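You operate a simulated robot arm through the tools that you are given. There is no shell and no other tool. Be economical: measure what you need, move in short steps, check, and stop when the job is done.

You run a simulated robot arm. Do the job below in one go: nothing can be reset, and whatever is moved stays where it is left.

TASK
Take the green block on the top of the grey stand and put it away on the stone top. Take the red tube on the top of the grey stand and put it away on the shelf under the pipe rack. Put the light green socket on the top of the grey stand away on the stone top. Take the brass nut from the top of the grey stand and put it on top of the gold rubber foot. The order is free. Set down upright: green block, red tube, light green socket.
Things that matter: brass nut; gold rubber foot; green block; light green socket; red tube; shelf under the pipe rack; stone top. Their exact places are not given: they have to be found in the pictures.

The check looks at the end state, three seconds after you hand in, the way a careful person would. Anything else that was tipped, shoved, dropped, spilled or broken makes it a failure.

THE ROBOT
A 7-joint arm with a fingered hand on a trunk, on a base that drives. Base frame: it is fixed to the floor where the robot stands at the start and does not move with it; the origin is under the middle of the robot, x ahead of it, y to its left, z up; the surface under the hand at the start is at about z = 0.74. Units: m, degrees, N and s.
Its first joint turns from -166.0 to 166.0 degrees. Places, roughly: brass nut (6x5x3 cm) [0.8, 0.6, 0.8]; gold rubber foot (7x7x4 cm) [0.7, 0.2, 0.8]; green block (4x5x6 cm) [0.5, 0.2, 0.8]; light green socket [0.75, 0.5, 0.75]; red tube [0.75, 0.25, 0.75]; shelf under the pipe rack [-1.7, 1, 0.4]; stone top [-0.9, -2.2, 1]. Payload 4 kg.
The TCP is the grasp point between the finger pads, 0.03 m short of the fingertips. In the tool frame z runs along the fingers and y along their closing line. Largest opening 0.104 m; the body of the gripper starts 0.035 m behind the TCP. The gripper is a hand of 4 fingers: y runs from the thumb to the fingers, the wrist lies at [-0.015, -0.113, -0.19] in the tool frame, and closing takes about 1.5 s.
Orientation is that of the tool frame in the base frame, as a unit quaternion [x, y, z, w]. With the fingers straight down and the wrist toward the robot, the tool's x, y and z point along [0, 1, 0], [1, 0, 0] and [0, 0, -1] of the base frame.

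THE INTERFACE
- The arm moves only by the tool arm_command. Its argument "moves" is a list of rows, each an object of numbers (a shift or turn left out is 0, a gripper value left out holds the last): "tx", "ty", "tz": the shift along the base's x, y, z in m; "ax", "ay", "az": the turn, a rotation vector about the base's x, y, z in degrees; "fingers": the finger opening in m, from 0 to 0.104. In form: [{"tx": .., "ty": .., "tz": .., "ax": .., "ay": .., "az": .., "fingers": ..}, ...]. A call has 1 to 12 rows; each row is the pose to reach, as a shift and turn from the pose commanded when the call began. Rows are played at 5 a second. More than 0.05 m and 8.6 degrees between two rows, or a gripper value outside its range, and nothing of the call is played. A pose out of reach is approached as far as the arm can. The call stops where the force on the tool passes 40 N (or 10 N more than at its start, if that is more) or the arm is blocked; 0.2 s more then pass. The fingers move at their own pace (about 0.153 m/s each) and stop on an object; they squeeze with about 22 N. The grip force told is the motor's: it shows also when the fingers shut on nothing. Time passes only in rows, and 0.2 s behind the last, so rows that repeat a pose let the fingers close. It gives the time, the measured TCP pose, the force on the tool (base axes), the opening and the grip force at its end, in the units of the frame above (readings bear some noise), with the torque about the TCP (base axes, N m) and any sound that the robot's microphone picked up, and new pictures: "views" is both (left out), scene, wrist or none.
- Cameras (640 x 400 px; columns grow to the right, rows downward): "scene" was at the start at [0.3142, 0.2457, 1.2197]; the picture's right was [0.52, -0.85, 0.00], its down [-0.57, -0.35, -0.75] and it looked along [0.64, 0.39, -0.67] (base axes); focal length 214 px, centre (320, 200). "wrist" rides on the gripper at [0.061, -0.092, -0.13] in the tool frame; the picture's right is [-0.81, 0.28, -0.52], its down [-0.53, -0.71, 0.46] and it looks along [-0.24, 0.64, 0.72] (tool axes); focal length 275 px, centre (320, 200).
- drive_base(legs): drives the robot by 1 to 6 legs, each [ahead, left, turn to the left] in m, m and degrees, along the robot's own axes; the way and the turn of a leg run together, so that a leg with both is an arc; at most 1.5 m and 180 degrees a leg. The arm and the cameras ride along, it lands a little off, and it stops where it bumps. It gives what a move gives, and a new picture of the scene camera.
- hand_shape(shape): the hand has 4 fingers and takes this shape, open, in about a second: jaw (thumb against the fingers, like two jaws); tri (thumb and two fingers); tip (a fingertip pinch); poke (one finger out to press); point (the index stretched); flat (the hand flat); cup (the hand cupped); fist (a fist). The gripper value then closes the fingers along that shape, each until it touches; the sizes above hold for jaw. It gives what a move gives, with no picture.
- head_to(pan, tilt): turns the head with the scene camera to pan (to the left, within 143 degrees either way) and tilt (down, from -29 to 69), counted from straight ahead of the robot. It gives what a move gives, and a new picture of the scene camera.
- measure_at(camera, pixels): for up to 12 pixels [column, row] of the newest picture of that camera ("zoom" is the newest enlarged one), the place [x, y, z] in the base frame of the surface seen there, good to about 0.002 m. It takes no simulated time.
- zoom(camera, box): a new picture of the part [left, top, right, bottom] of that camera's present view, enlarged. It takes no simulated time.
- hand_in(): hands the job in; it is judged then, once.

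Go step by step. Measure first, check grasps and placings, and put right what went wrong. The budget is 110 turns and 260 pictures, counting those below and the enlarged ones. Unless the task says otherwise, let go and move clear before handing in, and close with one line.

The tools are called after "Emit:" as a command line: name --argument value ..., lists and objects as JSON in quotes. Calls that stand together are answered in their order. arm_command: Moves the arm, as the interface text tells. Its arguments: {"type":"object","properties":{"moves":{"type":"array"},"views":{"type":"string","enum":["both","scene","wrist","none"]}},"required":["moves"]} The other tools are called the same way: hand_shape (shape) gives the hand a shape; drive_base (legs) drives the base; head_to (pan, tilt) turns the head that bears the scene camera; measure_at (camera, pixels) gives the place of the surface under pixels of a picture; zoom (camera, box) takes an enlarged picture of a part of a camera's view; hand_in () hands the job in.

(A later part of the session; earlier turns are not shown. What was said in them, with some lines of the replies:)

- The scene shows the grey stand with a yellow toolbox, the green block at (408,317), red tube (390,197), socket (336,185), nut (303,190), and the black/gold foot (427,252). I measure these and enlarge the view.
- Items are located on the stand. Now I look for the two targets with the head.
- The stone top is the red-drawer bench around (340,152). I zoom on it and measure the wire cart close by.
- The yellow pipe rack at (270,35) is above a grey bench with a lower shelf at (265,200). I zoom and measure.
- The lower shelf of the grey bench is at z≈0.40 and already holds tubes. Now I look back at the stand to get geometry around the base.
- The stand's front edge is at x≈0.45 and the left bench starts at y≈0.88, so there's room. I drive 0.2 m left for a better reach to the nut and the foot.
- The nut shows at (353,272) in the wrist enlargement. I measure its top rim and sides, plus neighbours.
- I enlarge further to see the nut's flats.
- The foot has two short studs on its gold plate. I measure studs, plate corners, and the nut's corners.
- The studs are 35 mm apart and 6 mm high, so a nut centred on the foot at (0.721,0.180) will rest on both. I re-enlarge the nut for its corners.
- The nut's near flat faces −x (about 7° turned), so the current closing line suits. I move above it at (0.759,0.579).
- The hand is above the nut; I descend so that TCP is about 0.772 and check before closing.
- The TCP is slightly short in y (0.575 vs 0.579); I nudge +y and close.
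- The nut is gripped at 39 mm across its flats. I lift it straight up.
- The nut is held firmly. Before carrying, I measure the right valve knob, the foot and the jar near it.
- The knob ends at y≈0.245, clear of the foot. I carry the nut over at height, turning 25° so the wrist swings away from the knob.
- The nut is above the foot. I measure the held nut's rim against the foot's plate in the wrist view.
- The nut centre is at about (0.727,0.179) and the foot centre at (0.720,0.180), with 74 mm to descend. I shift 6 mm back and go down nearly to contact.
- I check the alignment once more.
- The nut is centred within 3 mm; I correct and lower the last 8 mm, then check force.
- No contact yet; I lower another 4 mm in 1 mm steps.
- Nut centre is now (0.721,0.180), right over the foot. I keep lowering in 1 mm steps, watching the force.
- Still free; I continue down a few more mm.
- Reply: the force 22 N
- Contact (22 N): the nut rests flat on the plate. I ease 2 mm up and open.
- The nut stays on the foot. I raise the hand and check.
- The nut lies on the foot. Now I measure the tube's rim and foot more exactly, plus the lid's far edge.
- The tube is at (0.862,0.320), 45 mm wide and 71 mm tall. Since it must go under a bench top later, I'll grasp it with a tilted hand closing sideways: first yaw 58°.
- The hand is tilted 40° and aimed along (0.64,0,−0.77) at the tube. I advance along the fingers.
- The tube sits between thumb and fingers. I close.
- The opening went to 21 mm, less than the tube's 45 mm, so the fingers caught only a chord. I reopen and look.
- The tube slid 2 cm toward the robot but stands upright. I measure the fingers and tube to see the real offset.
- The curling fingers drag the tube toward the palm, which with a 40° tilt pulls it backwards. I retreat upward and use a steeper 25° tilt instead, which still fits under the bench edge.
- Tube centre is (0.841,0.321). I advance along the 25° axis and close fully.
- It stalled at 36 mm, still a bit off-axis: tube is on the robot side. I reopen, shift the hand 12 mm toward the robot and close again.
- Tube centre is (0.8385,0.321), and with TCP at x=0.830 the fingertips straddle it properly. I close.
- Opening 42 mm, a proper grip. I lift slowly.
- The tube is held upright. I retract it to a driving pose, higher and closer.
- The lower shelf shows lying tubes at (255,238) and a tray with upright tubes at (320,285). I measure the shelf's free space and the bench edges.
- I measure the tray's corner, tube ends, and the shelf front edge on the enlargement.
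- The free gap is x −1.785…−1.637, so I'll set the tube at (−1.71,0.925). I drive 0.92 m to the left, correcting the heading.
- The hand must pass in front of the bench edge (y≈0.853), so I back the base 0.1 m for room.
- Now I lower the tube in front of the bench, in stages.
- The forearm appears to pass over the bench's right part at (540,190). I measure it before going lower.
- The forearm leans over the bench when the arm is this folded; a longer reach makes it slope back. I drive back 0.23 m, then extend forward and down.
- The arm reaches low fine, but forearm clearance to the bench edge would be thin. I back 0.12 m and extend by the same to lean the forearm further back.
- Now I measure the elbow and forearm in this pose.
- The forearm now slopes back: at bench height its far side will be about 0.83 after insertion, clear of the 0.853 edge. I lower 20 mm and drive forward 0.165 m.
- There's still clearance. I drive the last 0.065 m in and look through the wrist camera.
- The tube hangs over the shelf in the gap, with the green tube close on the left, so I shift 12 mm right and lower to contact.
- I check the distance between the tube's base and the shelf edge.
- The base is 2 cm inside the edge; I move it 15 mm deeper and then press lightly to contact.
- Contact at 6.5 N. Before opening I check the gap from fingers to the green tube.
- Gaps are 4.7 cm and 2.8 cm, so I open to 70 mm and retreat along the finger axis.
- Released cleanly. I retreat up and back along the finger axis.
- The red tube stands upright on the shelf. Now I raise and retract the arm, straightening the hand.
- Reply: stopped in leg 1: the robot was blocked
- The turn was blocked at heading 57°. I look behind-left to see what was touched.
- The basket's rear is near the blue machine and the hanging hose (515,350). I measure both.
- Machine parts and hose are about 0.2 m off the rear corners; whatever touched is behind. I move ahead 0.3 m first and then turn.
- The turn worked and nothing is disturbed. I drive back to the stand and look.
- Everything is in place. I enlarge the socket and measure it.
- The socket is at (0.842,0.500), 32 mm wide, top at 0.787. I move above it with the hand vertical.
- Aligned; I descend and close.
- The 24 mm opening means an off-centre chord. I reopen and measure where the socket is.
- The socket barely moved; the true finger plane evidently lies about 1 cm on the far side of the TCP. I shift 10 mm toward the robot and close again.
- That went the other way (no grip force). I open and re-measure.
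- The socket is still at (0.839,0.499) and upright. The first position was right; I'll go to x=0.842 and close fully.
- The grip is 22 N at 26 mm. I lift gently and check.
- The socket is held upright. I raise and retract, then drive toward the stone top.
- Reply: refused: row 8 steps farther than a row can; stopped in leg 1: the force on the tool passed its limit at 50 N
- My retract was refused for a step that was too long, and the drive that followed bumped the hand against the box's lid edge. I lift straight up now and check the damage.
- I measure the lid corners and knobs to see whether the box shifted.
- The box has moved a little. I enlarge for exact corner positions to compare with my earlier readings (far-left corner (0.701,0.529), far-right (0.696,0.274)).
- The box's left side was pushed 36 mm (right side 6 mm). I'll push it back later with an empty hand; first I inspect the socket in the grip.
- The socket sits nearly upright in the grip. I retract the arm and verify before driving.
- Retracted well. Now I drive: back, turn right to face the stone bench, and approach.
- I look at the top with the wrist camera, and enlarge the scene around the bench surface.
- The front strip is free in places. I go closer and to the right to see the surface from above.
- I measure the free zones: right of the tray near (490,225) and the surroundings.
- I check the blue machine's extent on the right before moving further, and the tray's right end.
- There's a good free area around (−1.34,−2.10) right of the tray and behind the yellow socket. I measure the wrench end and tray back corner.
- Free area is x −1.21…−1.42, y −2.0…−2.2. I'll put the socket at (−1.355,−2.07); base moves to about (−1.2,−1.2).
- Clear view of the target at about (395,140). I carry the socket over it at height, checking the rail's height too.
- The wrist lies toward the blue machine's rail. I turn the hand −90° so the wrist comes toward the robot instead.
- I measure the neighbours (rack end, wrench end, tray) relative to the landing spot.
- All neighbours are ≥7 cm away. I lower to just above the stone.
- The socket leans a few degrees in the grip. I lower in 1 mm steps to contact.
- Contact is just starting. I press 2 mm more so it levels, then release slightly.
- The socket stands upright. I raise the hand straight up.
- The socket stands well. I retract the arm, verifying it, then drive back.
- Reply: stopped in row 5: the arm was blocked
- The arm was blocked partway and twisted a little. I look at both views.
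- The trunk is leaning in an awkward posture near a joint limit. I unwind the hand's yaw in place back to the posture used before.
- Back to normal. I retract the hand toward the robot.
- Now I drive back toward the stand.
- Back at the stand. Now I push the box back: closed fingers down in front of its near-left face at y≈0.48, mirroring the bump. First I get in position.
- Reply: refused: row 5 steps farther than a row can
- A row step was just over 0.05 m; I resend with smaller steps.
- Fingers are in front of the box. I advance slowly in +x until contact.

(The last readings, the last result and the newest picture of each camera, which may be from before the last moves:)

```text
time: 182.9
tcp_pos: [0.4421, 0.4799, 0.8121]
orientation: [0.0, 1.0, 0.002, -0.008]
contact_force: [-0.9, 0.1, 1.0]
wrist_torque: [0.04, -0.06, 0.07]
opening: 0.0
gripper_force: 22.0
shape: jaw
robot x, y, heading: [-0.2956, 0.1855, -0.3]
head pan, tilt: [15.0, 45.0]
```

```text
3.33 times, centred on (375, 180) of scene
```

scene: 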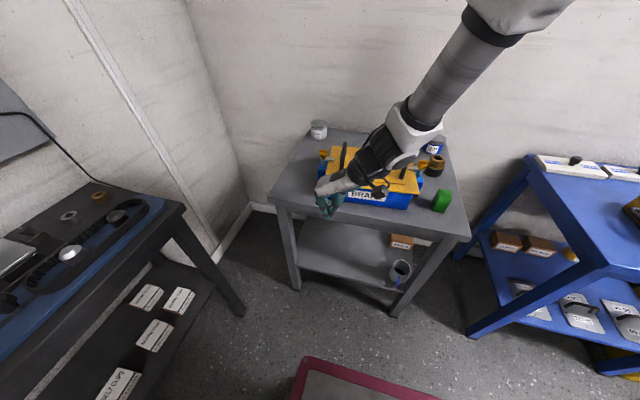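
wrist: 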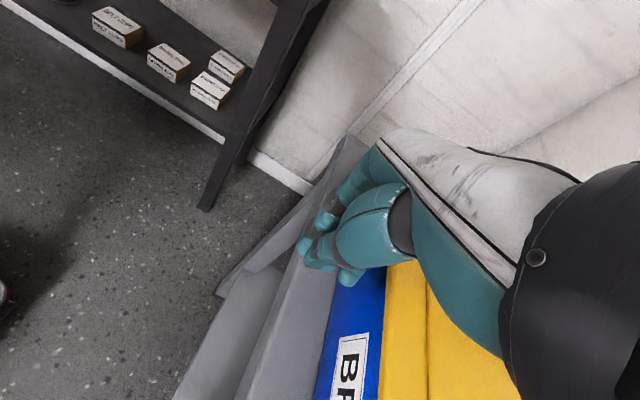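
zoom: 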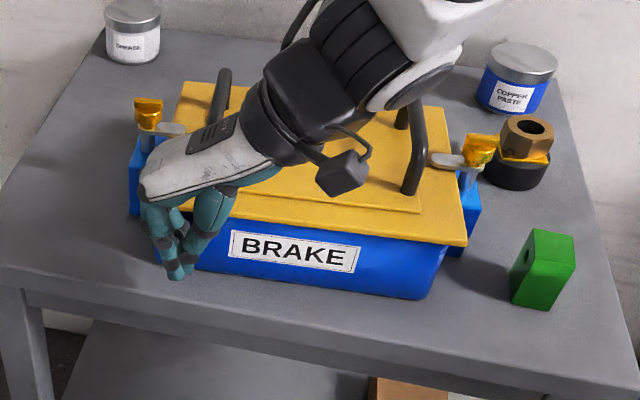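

No contact yet; I continue in 3 mm steps.

Emit:
arm_command --moves '[{"tx": 0.003}, {"tx": 0.006}, {"tx": 0.009}, {"tx": 0.012}, {"tx": 0.012}]' --views "none"

Emit:
zoom --camera "scene" --box '[300, 120, 450, 240]'

```text
time: 184.1
tcp_pos: [0.4524, 0.4815, 0.8123]
orientation: [-0.002, 1.0, 0.0, -0.009]
contact_force: [-19.0, 0.5, -0.8]
wrist_torque: [0.01, -0.05, 0.29]
opening: 0.0
gripper_force: 21.8
shape: jaw
robot x, y, heading: [-0.2951, 0.1864, -0.3]
head pan, tilt: [15.0, 45.0]
```

```text
3.33 times, centred on (375, 180) of scene
```

zoom: 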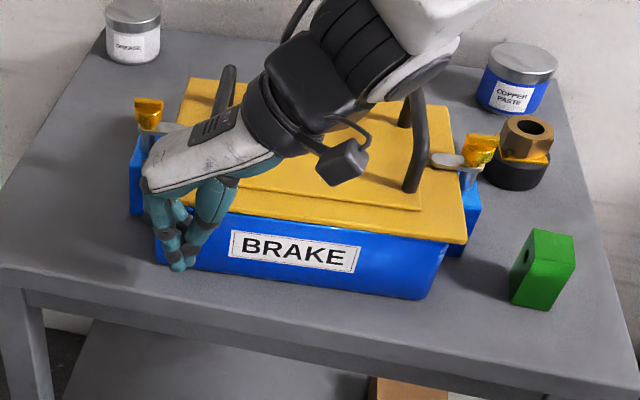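

Contact (19 N) at TCP x=0.452. I push 18 mm and re-measure the lid corners.

Emit:
arm_command --moves '[{"tx": 0.003}, {"tx": 0.006}, {"tx": 0.009}, {"tx": 0.012}, {"tx": 0.015}, {"tx": 0.018}, {"tx": 0.018}]' --views "none"

Emit:
zoom --camera "scene" --box '[300, 120, 450, 240]'

Emit:
measure_at --camera "zoom" --pixels '[[184, 84], [187, 80], [440, 112], [443, 110], [462, 236], [467, 238], [190, 84], [436, 114]]'

```text
time: 185.7
tcp_pos: [0.4713, 0.4785, 0.8112]
orientation: [0.001, 1.0, 0.001, -0.008]
contact_force: [-17.0, 1.0, 3.4]
wrist_torque: [0.09, -0.16, 0.44]
opening: 0.0
gripper_force: 22.3
shape: jaw
robot x, y, heading: [-0.2937, 0.189, -0.3]
head pan, tilt: [15.0, 45.0]
```

```text
3.33 times, centred on (375, 180) of scene
```

zoom: 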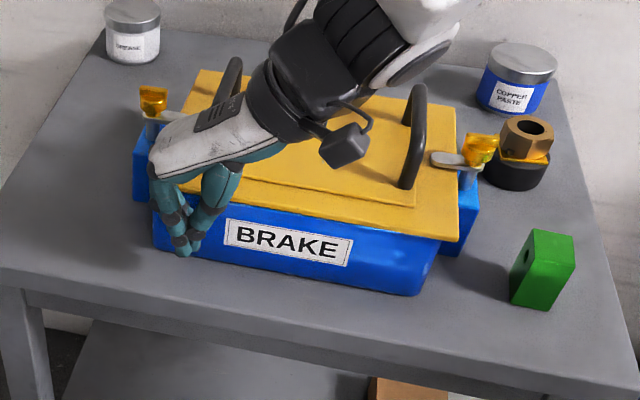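

```text
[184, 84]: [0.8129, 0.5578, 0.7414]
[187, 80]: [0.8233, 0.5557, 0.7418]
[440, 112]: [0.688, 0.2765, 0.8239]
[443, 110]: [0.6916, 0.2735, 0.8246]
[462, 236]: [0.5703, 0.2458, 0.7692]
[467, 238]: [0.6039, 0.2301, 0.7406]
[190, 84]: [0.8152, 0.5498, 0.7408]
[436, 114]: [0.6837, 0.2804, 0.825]
```

Emit:
measure_at --camera "zoom" --pixels '[[202, 73], [205, 76], [450, 110], [452, 108], [456, 236], [450, 236], [420, 290], [160, 245], [233, 60], [415, 85], [145, 95], [475, 145]]'

```text
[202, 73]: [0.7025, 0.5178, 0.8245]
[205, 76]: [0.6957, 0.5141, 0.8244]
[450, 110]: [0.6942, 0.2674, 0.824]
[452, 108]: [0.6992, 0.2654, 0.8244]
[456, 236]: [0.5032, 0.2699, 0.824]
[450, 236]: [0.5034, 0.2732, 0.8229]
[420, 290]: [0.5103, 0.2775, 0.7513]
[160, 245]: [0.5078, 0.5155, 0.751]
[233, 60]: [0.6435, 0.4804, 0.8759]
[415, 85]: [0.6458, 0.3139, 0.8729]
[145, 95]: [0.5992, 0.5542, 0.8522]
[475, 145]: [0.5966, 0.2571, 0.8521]
```

The box is back: far corners (0.703,0.52)/(0.699,0.265), within millimetres of the original pose. I back the fingers off and rise.

Emit:
arm_command --moves '[{"tx": -0.03}, {"tx": -0.07}, {"tx": -0.08, "tz": 0.04}, {"tx": -0.08, "tz": 0.085}, {"tx": -0.08, "tz": 0.13}, {"tx": -0.08, "tz": 0.175}, {"tx": -0.08, "tz": 0.22}, {"tx": -0.08, "tz": 0.26, "fingers": 0.085}, {"tx": -0.08, "tz": 0.29, "fingers": 0.085}]' --views "none"

Emit:
zoom --camera "scene" --box '[300, 120, 480, 240]'

Emit:
measure_at --camera "zoom" --pixels '[[502, 235], [540, 240], [550, 255], [508, 258], [475, 290], [512, 310], [470, 260], [540, 290], [490, 245], [525, 250]]'

```text
time: 187.7
tcp_pos: [0.3924, 0.4795, 1.1011]
orientation: [0.0, 1.0, 0.001, -0.009]
contact_force: [0.2, -1.0, 0.2]
wrist_torque: [0.01, 0.03, 0.03]
opening: 0.0848
gripper_force: 0.3
shape: jaw
robot x, y, heading: [-0.2976, 0.1878, -0.0]
head pan, tilt: [15.0, 45.0]
```

```text
3.33 times, centred on (390, 180) of scene
```

zoom: 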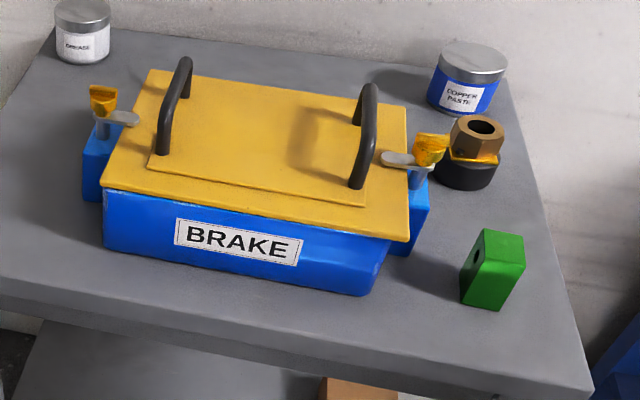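

```text
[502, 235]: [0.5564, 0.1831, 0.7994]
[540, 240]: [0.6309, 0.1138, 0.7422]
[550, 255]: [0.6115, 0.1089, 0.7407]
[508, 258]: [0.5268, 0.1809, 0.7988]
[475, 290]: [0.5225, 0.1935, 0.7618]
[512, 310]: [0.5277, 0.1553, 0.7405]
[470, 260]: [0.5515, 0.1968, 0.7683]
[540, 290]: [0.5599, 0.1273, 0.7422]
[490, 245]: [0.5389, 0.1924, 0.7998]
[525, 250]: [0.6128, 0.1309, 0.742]
```

The box looks restored. I enlarge the block for its corners.

Emit:
zoom --camera "scene" --box '[420, 175, 460, 220]'

```text
8.89 times, centred on (440, 198) of scene
5 turns are left
```

zoom: 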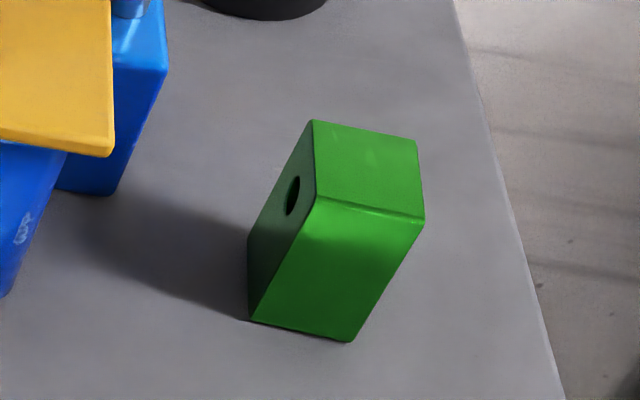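

Only 5 turns are left, so I combine: measure the block's corners in this enlargement and move the open hand above it at height.

Emit:
measure_at --camera "zoom" --pixels '[[315, 124], [414, 143], [421, 215], [318, 193], [365, 165], [250, 315], [350, 338], [253, 240], [112, 192], [163, 70], [105, 150], [285, 240]]'

Emit:
arm_command --moves '[{"tx": 0.02, "ty": -0.043, "fingers": 0.075}, {"tx": 0.04, "ty": -0.086}, {"tx": 0.06, "ty": -0.13}, {"tx": 0.08, "ty": -0.174}, {"tx": 0.1, "ty": -0.218}, {"tx": 0.12, "ty": -0.262}, {"tx": 0.143, "ty": -0.304}, {"tx": 0.143, "ty": -0.304, "tz": -0.045}, {"tx": 0.143, "ty": -0.304, "tz": -0.09}, {"tx": 0.143, "ty": -0.304, "tz": -0.135}, {"tx": 0.143, "ty": -0.304, "tz": -0.17}, {"tx": 0.143, "ty": -0.304, "tz": -0.17}]'

Emit:
zoom --camera "wrist" --box '[160, 160, 400, 400]'

```text
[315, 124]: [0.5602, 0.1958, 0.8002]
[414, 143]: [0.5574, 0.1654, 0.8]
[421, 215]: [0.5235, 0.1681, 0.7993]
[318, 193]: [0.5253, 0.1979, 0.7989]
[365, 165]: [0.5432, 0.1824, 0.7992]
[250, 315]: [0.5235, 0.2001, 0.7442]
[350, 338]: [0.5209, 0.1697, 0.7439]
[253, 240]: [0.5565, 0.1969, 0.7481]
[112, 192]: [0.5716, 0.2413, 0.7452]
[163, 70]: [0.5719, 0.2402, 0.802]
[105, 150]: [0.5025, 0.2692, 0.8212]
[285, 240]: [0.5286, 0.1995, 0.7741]
```

```text
time: 190.3
tcp_pos: [0.5355, 0.1764, 0.9311]
orientation: [0.0, 1.0, 0.001, -0.008]
contact_force: [0.6, 0.3, 0.2]
wrist_torque: [-0.01, 0.01, 0.0]
opening: 0.0751
gripper_force: 0.1
shape: jaw
robot x, y, heading: [-0.2967, 0.1832, 0.0]
head pan, tilt: [15.0, 45.0]
```

scene: 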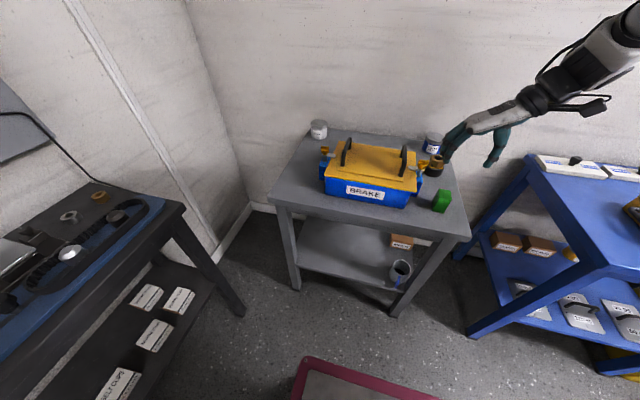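
wrist: 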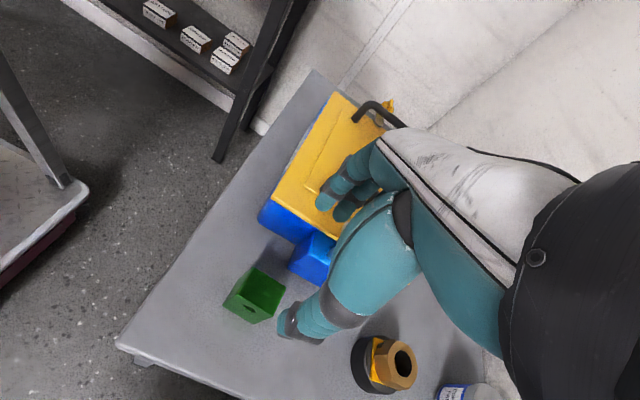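

```text
1.67 times, centred on (280, 280) of wrist
4 turns are left
```

zoom: 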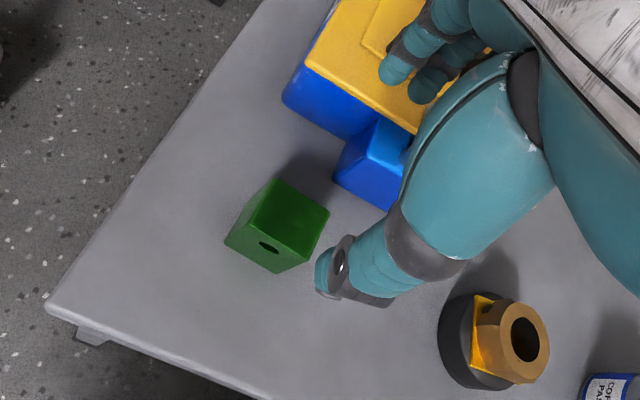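

The block is axis-aligned at (0.5415,0.182), about 36 mm wide. I grasp, lift, retract, and drive to the stone bench in one turn.

Emit:
arm_command --moves '[{"tx": 0.006, "ty": 0.0056, "fingers": 0.06}, {"tx": 0.006, "ty": 0.0056, "tz": -0.03, "fingers": 0.06}, {"tx": 0.006, "ty": 0.0056, "tz": -0.07, "fingers": 0.06}, {"tx": 0.006, "ty": 0.0056, "tz": -0.11, "fingers": 0.06}, {"tx": 0.006, "ty": 0.0056, "tz": -0.151, "fingers": 0.06}, {"tx": 0.006, "ty": 0.0056, "tz": -0.151, "fingers": 0.06}, {"tx": 0.006, "ty": 0.0056, "tz": -0.151, "fingers": 0.0}, {"tx": 0.006, "ty": 0.0056, "tz": -0.151, "fingers": 0.0}, {"tx": 0.006, "ty": 0.0056, "tz": -0.151, "fingers": 0.0}, {"tx": 0.006, "ty": 0.0056, "tz": -0.151, "fingers": 0.0}, {"tx": 0.006, "ty": 0.0056, "tz": -0.151, "fingers": 0.0}, {"tx": 0.006, "ty": 0.0056, "tz": -0.151, "fingers": 0.0}]' --views "wrist"

Emit:
arm_command --moves '[{"tz": 0.0}, {"tz": 0.01}, {"tz": 0.04}, {"tz": 0.085}, {"tz": 0.13}, {"tz": 0.175}, {"tz": 0.22}, {"tz": 0.265}, {"tz": 0.31}, {"tz": 0.35}, {"tz": 0.37, "tx": -0.03}, {"tz": 0.37, "tx": -0.07}]' --views "wrist"

Emit:
arm_command --moves '[{"tx": -0.04}, {"tx": -0.08}, {"tx": -0.1}]' --views "none"

Emit:
drive_base --legs '[[-0.5, 0, 0], [0, 0, -90], [1.0, 0, 0], [0.38, -0.38, 0]]'

Emit:
head_to --pan -8 --tilt 40

Emit:
zoom --camera "wrist" --box '[200, 120, 440, 340]'

```text
time: 192.9
tcp_pos: [0.5402, 0.1811, 0.781]
orientation: [0.0, 1.0, 0.001, -0.009]
contact_force: [0.2, -0.6, 0.4]
wrist_torque: [0.03, 0.0, 0.01]
opening: 0.0271
gripper_force: 22.2
shape: jaw
robot x, y, heading: [-0.297, 0.1887, -0.0]
head pan, tilt: [15.0, 45.0]
```

wrist: 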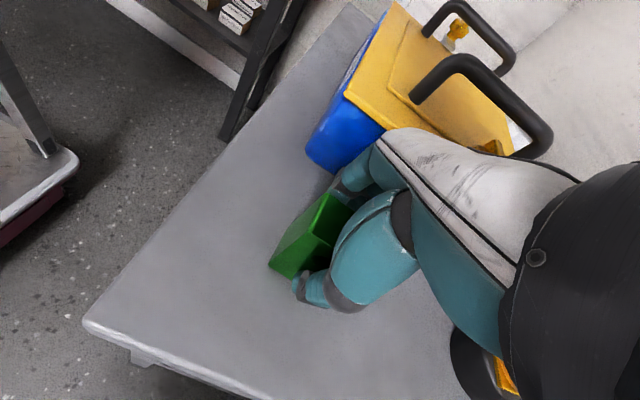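

```text
time: 195.5
tcp_pos: [0.4724, 0.1818, 1.1487]
orientation: [0.001, 1.0, 0.001, -0.009]
contact_force: [0.6, 0.8, -2.4]
wrist_torque: [-0.01, 0.06, 0.02]
opening: 0.0271
gripper_force: 22.0
shape: jaw
robot x, y, heading: [-0.299, 0.1875, -0.1]
head pan, tilt: [15.0, 45.0]
```

wrist: 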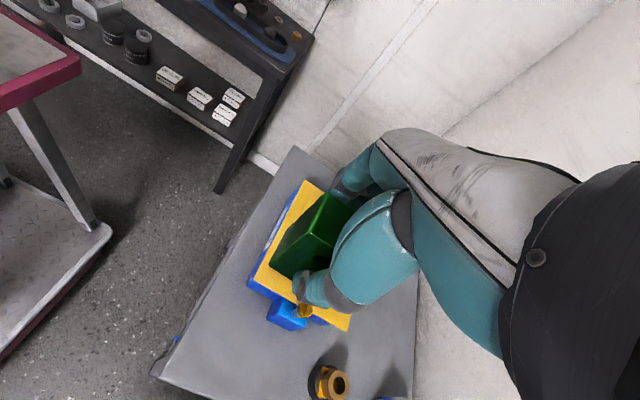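

```text
time: 196.3
tcp_pos: [0.3728, 0.1831, 1.1495]
orientation: [-0.001, 1.0, 0.0, -0.009]
contact_force: [0.8, 0.1, -1.2]
wrist_torque: [-0.05, 0.04, -0.01]
opening: 0.0273
gripper_force: 22.0
shape: jaw
robot x, y, heading: [-0.2983, 0.1894, -0.2]
head pan, tilt: [15.0, 45.0]
```

```text
time: 210.6
tcp_pos: [-1.1811, -1.8692, 1.1493]
orientation: [0.708, 0.706, 0.007, -0.006]
contact_force: [-0.1, 0.2, -1.5]
wrist_torque: [-0.03, -0.02, -0.02]
opening: 0.0272
gripper_force: 21.9
shape: jaw
robot x, y, heading: [-1.1754, -1.1987, -90.3]
head pan, tilt: [15.0, 45.0]
```

scene: 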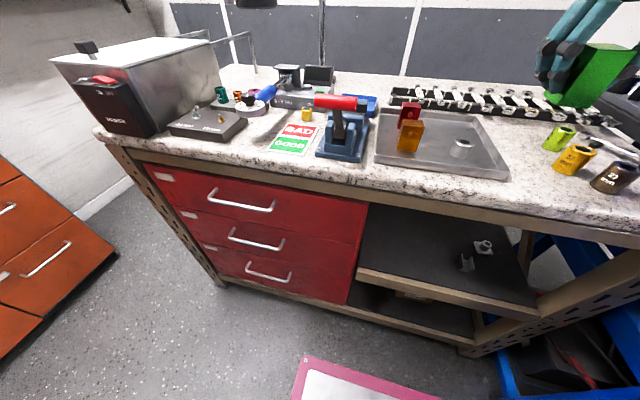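

```text
time: 211.4
tcp_pos: [-1.1808, -1.868, 1.1497]
orientation: [0.708, 0.707, 0.006, -0.005]
contact_force: [-0.2, 0.0, -1.4]
wrist_torque: [-0.02, 0.0, 0.01]
opening: 0.0269
gripper_force: 22.0
shape: jaw
robot x, y, heading: [-1.1723, -1.199, -90.2]
head pan, tilt: [-8.0, 40.0]
```

scene: 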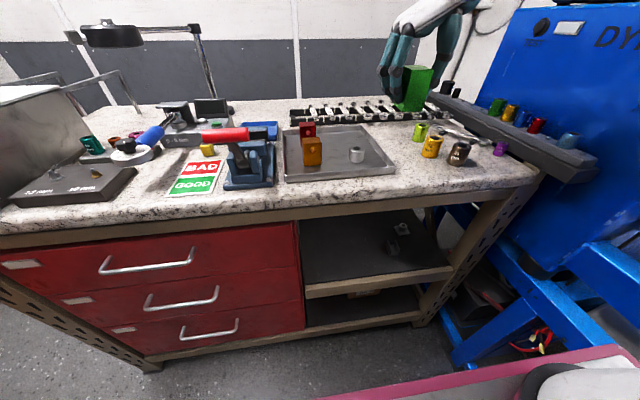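

```text
1.82 times, centred on (320, 230) of wrist
3 turns are left
```

zoom: 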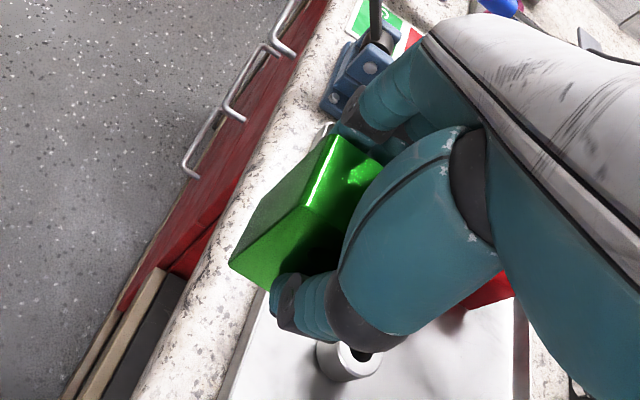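

The block is held and the base is at (−1.172,−1.199). I move it over the free spot (−1.268,−2.04) and lower to about 1 cm above the stone, then look.

Emit:
arm_command --moves '[{"tx": -0.018, "ty": -0.035}, {"tx": -0.036, "ty": -0.07}, {"tx": -0.054, "ty": -0.105}, {"tx": -0.072, "ty": -0.14}, {"tx": -0.087, "ty": -0.172}, {"tx": -0.087, "ty": -0.172, "tz": -0.035}, {"tx": -0.087, "ty": -0.172, "tz": -0.075}, {"tx": -0.087, "ty": -0.172, "tz": -0.115}, {"tx": -0.087, "ty": -0.172, "tz": -0.142}, {"tx": -0.087, "ty": -0.172, "tz": -0.142}]' --views "both"

Emit:
zoom --camera "scene" --box '[350, 60, 490, 180]'

Emit:
measure_at --camera "wrist" --pixels '[[275, 265], [300, 275], [325, 195], [290, 240], [310, 230], [270, 240], [285, 255], [320, 215], [250, 260], [240, 220], [260, 300], [300, 300]]'

Emit:
measure_at --camera "scene" --pixels '[[395, 120], [400, 130], [405, 140], [420, 132], [390, 140], [385, 150], [410, 120], [398, 145], [408, 110], [400, 110], [392, 130], [412, 145]]'

```text
time: 213.7
tcp_pos: [-1.2687, -2.041, 1.0065]
orientation: [0.708, 0.707, 0.006, -0.005]
contact_force: [0.2, -1.3, -1.4]
wrist_torque: [-0.01, 0.0, 0.02]
opening: 0.0273
gripper_force: 21.9
shape: jaw
robot x, y, heading: [-1.1763, -1.1977, -90.3]
head pan, tilt: [-8.0, 40.0]
```

scene: 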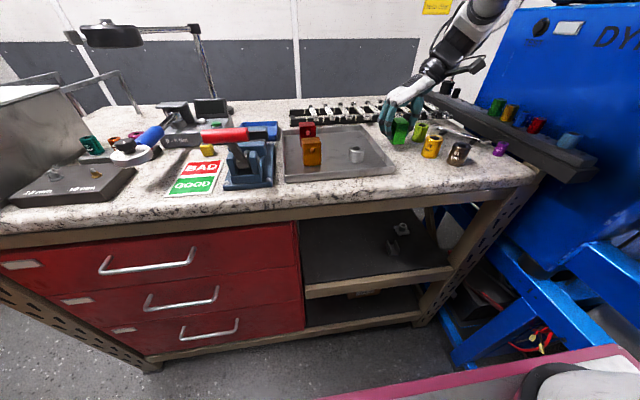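
wrist: 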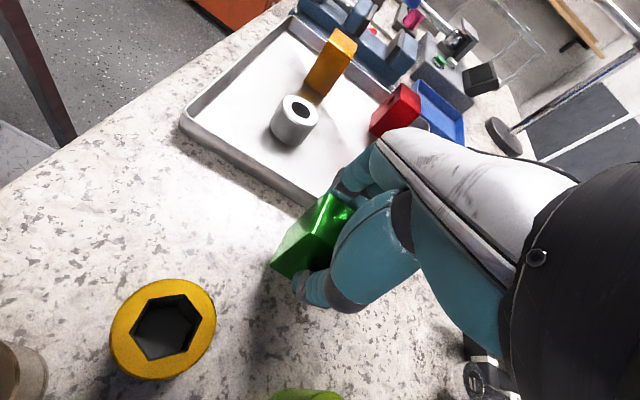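

```text
3.33 times, centred on (420, 120) of scene
```

zoom: 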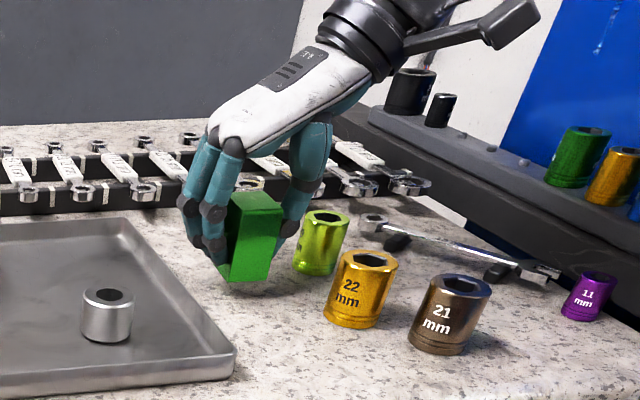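

```text
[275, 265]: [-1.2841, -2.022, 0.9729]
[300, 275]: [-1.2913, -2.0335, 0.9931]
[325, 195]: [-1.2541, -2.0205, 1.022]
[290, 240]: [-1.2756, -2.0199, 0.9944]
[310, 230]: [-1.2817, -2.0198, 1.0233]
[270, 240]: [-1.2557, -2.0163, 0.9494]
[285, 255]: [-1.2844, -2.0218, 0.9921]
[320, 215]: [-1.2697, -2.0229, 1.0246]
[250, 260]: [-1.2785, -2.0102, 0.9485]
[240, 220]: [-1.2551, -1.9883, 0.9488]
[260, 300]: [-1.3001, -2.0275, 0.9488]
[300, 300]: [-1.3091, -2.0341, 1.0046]
```

```text
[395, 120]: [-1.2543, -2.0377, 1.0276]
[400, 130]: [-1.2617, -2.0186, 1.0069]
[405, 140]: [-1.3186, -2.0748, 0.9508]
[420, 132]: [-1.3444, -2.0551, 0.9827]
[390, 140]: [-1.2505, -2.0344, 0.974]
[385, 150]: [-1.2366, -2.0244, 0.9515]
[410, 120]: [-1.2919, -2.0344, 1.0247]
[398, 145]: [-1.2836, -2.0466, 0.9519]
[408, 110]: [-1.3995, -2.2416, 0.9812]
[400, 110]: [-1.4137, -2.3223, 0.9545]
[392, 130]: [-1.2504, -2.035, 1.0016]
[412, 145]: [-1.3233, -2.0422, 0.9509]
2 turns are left
```

The block hangs upright, 13 mm above the stone, with 2–3 cm to tray and socket. I set it down, open modestly, and raise the hand straight up.

Emit:
arm_command --moves '[{"tz": -0.005}, {"tz": -0.009}, {"tz": -0.011}, {"tz": -0.0125}, {"tz": -0.0135}, {"tz": -0.0145}, {"tz": -0.0155}, {"tz": -0.0155}]' --views "none"

Emit:
arm_command --moves '[{"tz": 0.0}, {"tz": 0.0005, "fingers": 0.034}, {"tz": 0.001, "fingers": 0.04}, {"tz": 0.001, "fingers": 0.046}, {"tz": 0.001, "fingers": 0.046}, {"tz": 0.001, "fingers": 0.046}, {"tz": 0.015, "fingers": 0.046}, {"tz": 0.04, "fingers": 0.046}, {"tz": 0.08, "fingers": 0.046}, {"tz": 0.12, "fingers": 0.046}, {"tz": 0.16, "fingers": 0.046}, {"tz": 0.16, "fingers": 0.046}]' --views "both"

Emit:
zoom --camera "scene" --box '[350, 60, 490, 180]'

```text
time: 215.4
tcp_pos: [-1.2683, -2.041, 0.9919]
orientation: [0.707, 0.707, 0.007, -0.006]
contact_force: [-0.7, 0.2, -1.6]
wrist_torque: [0.01, 0.03, 0.03]
opening: 0.0272
gripper_force: 21.6
shape: jaw
robot x, y, heading: [-1.1714, -1.1973, -90.3]
head pan, tilt: [-8.0, 40.0]
```

```text
time: 218.1
tcp_pos: [-1.2671, -2.0417, 1.1531]
orientation: [0.708, 0.706, 0.007, -0.006]
contact_force: [-0.1, 0.0, -0.2]
wrist_torque: [0.0, 0.01, -0.01]
opening: 0.0455
gripper_force: 0.0
shape: jaw
robot x, y, heading: [-1.1731, -1.2002, -90.2]
head pan, tilt: [-8.0, 40.0]
```

scene: 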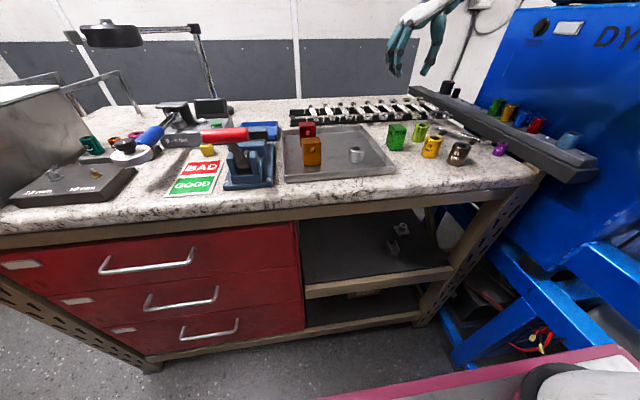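
wrist: 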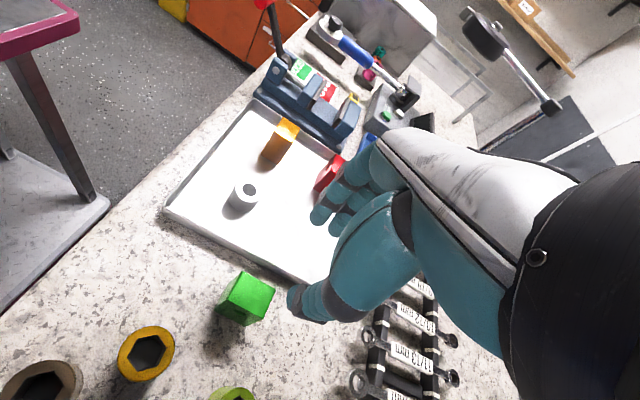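

```text
3.33 times, centred on (420, 120) of scene
1 turns are left
```

zoom: 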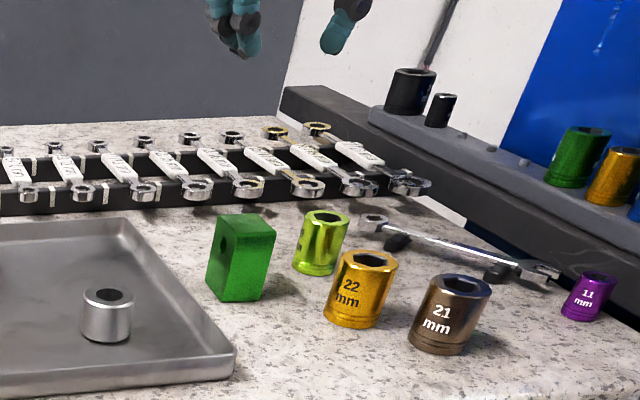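

The last picture shows the block and the socket upright on the stone top, at (240,255) and (322,245) in the enlargement, with the hand empty and clear, so I hand in. The red tube stands on the shelf under the pipe rack and the nut is on the gold foot. I bumped the yellow box on the stand about 36 mm out of place and pushed it back to within about 1 cm of where it was.

Emit:
hand_in

```text
The job is handed in.
```

All four items were in place at hand-in: the green block and light green socket upright on the stone top, the red tube upright on the shelf under the pipe rack, and the brass nut on the gold rubber foot. I bumped the yellow box on the grey stand about 36 mm and pushed it back to within about 1 cm of its original place, so it is not exactly where it started.
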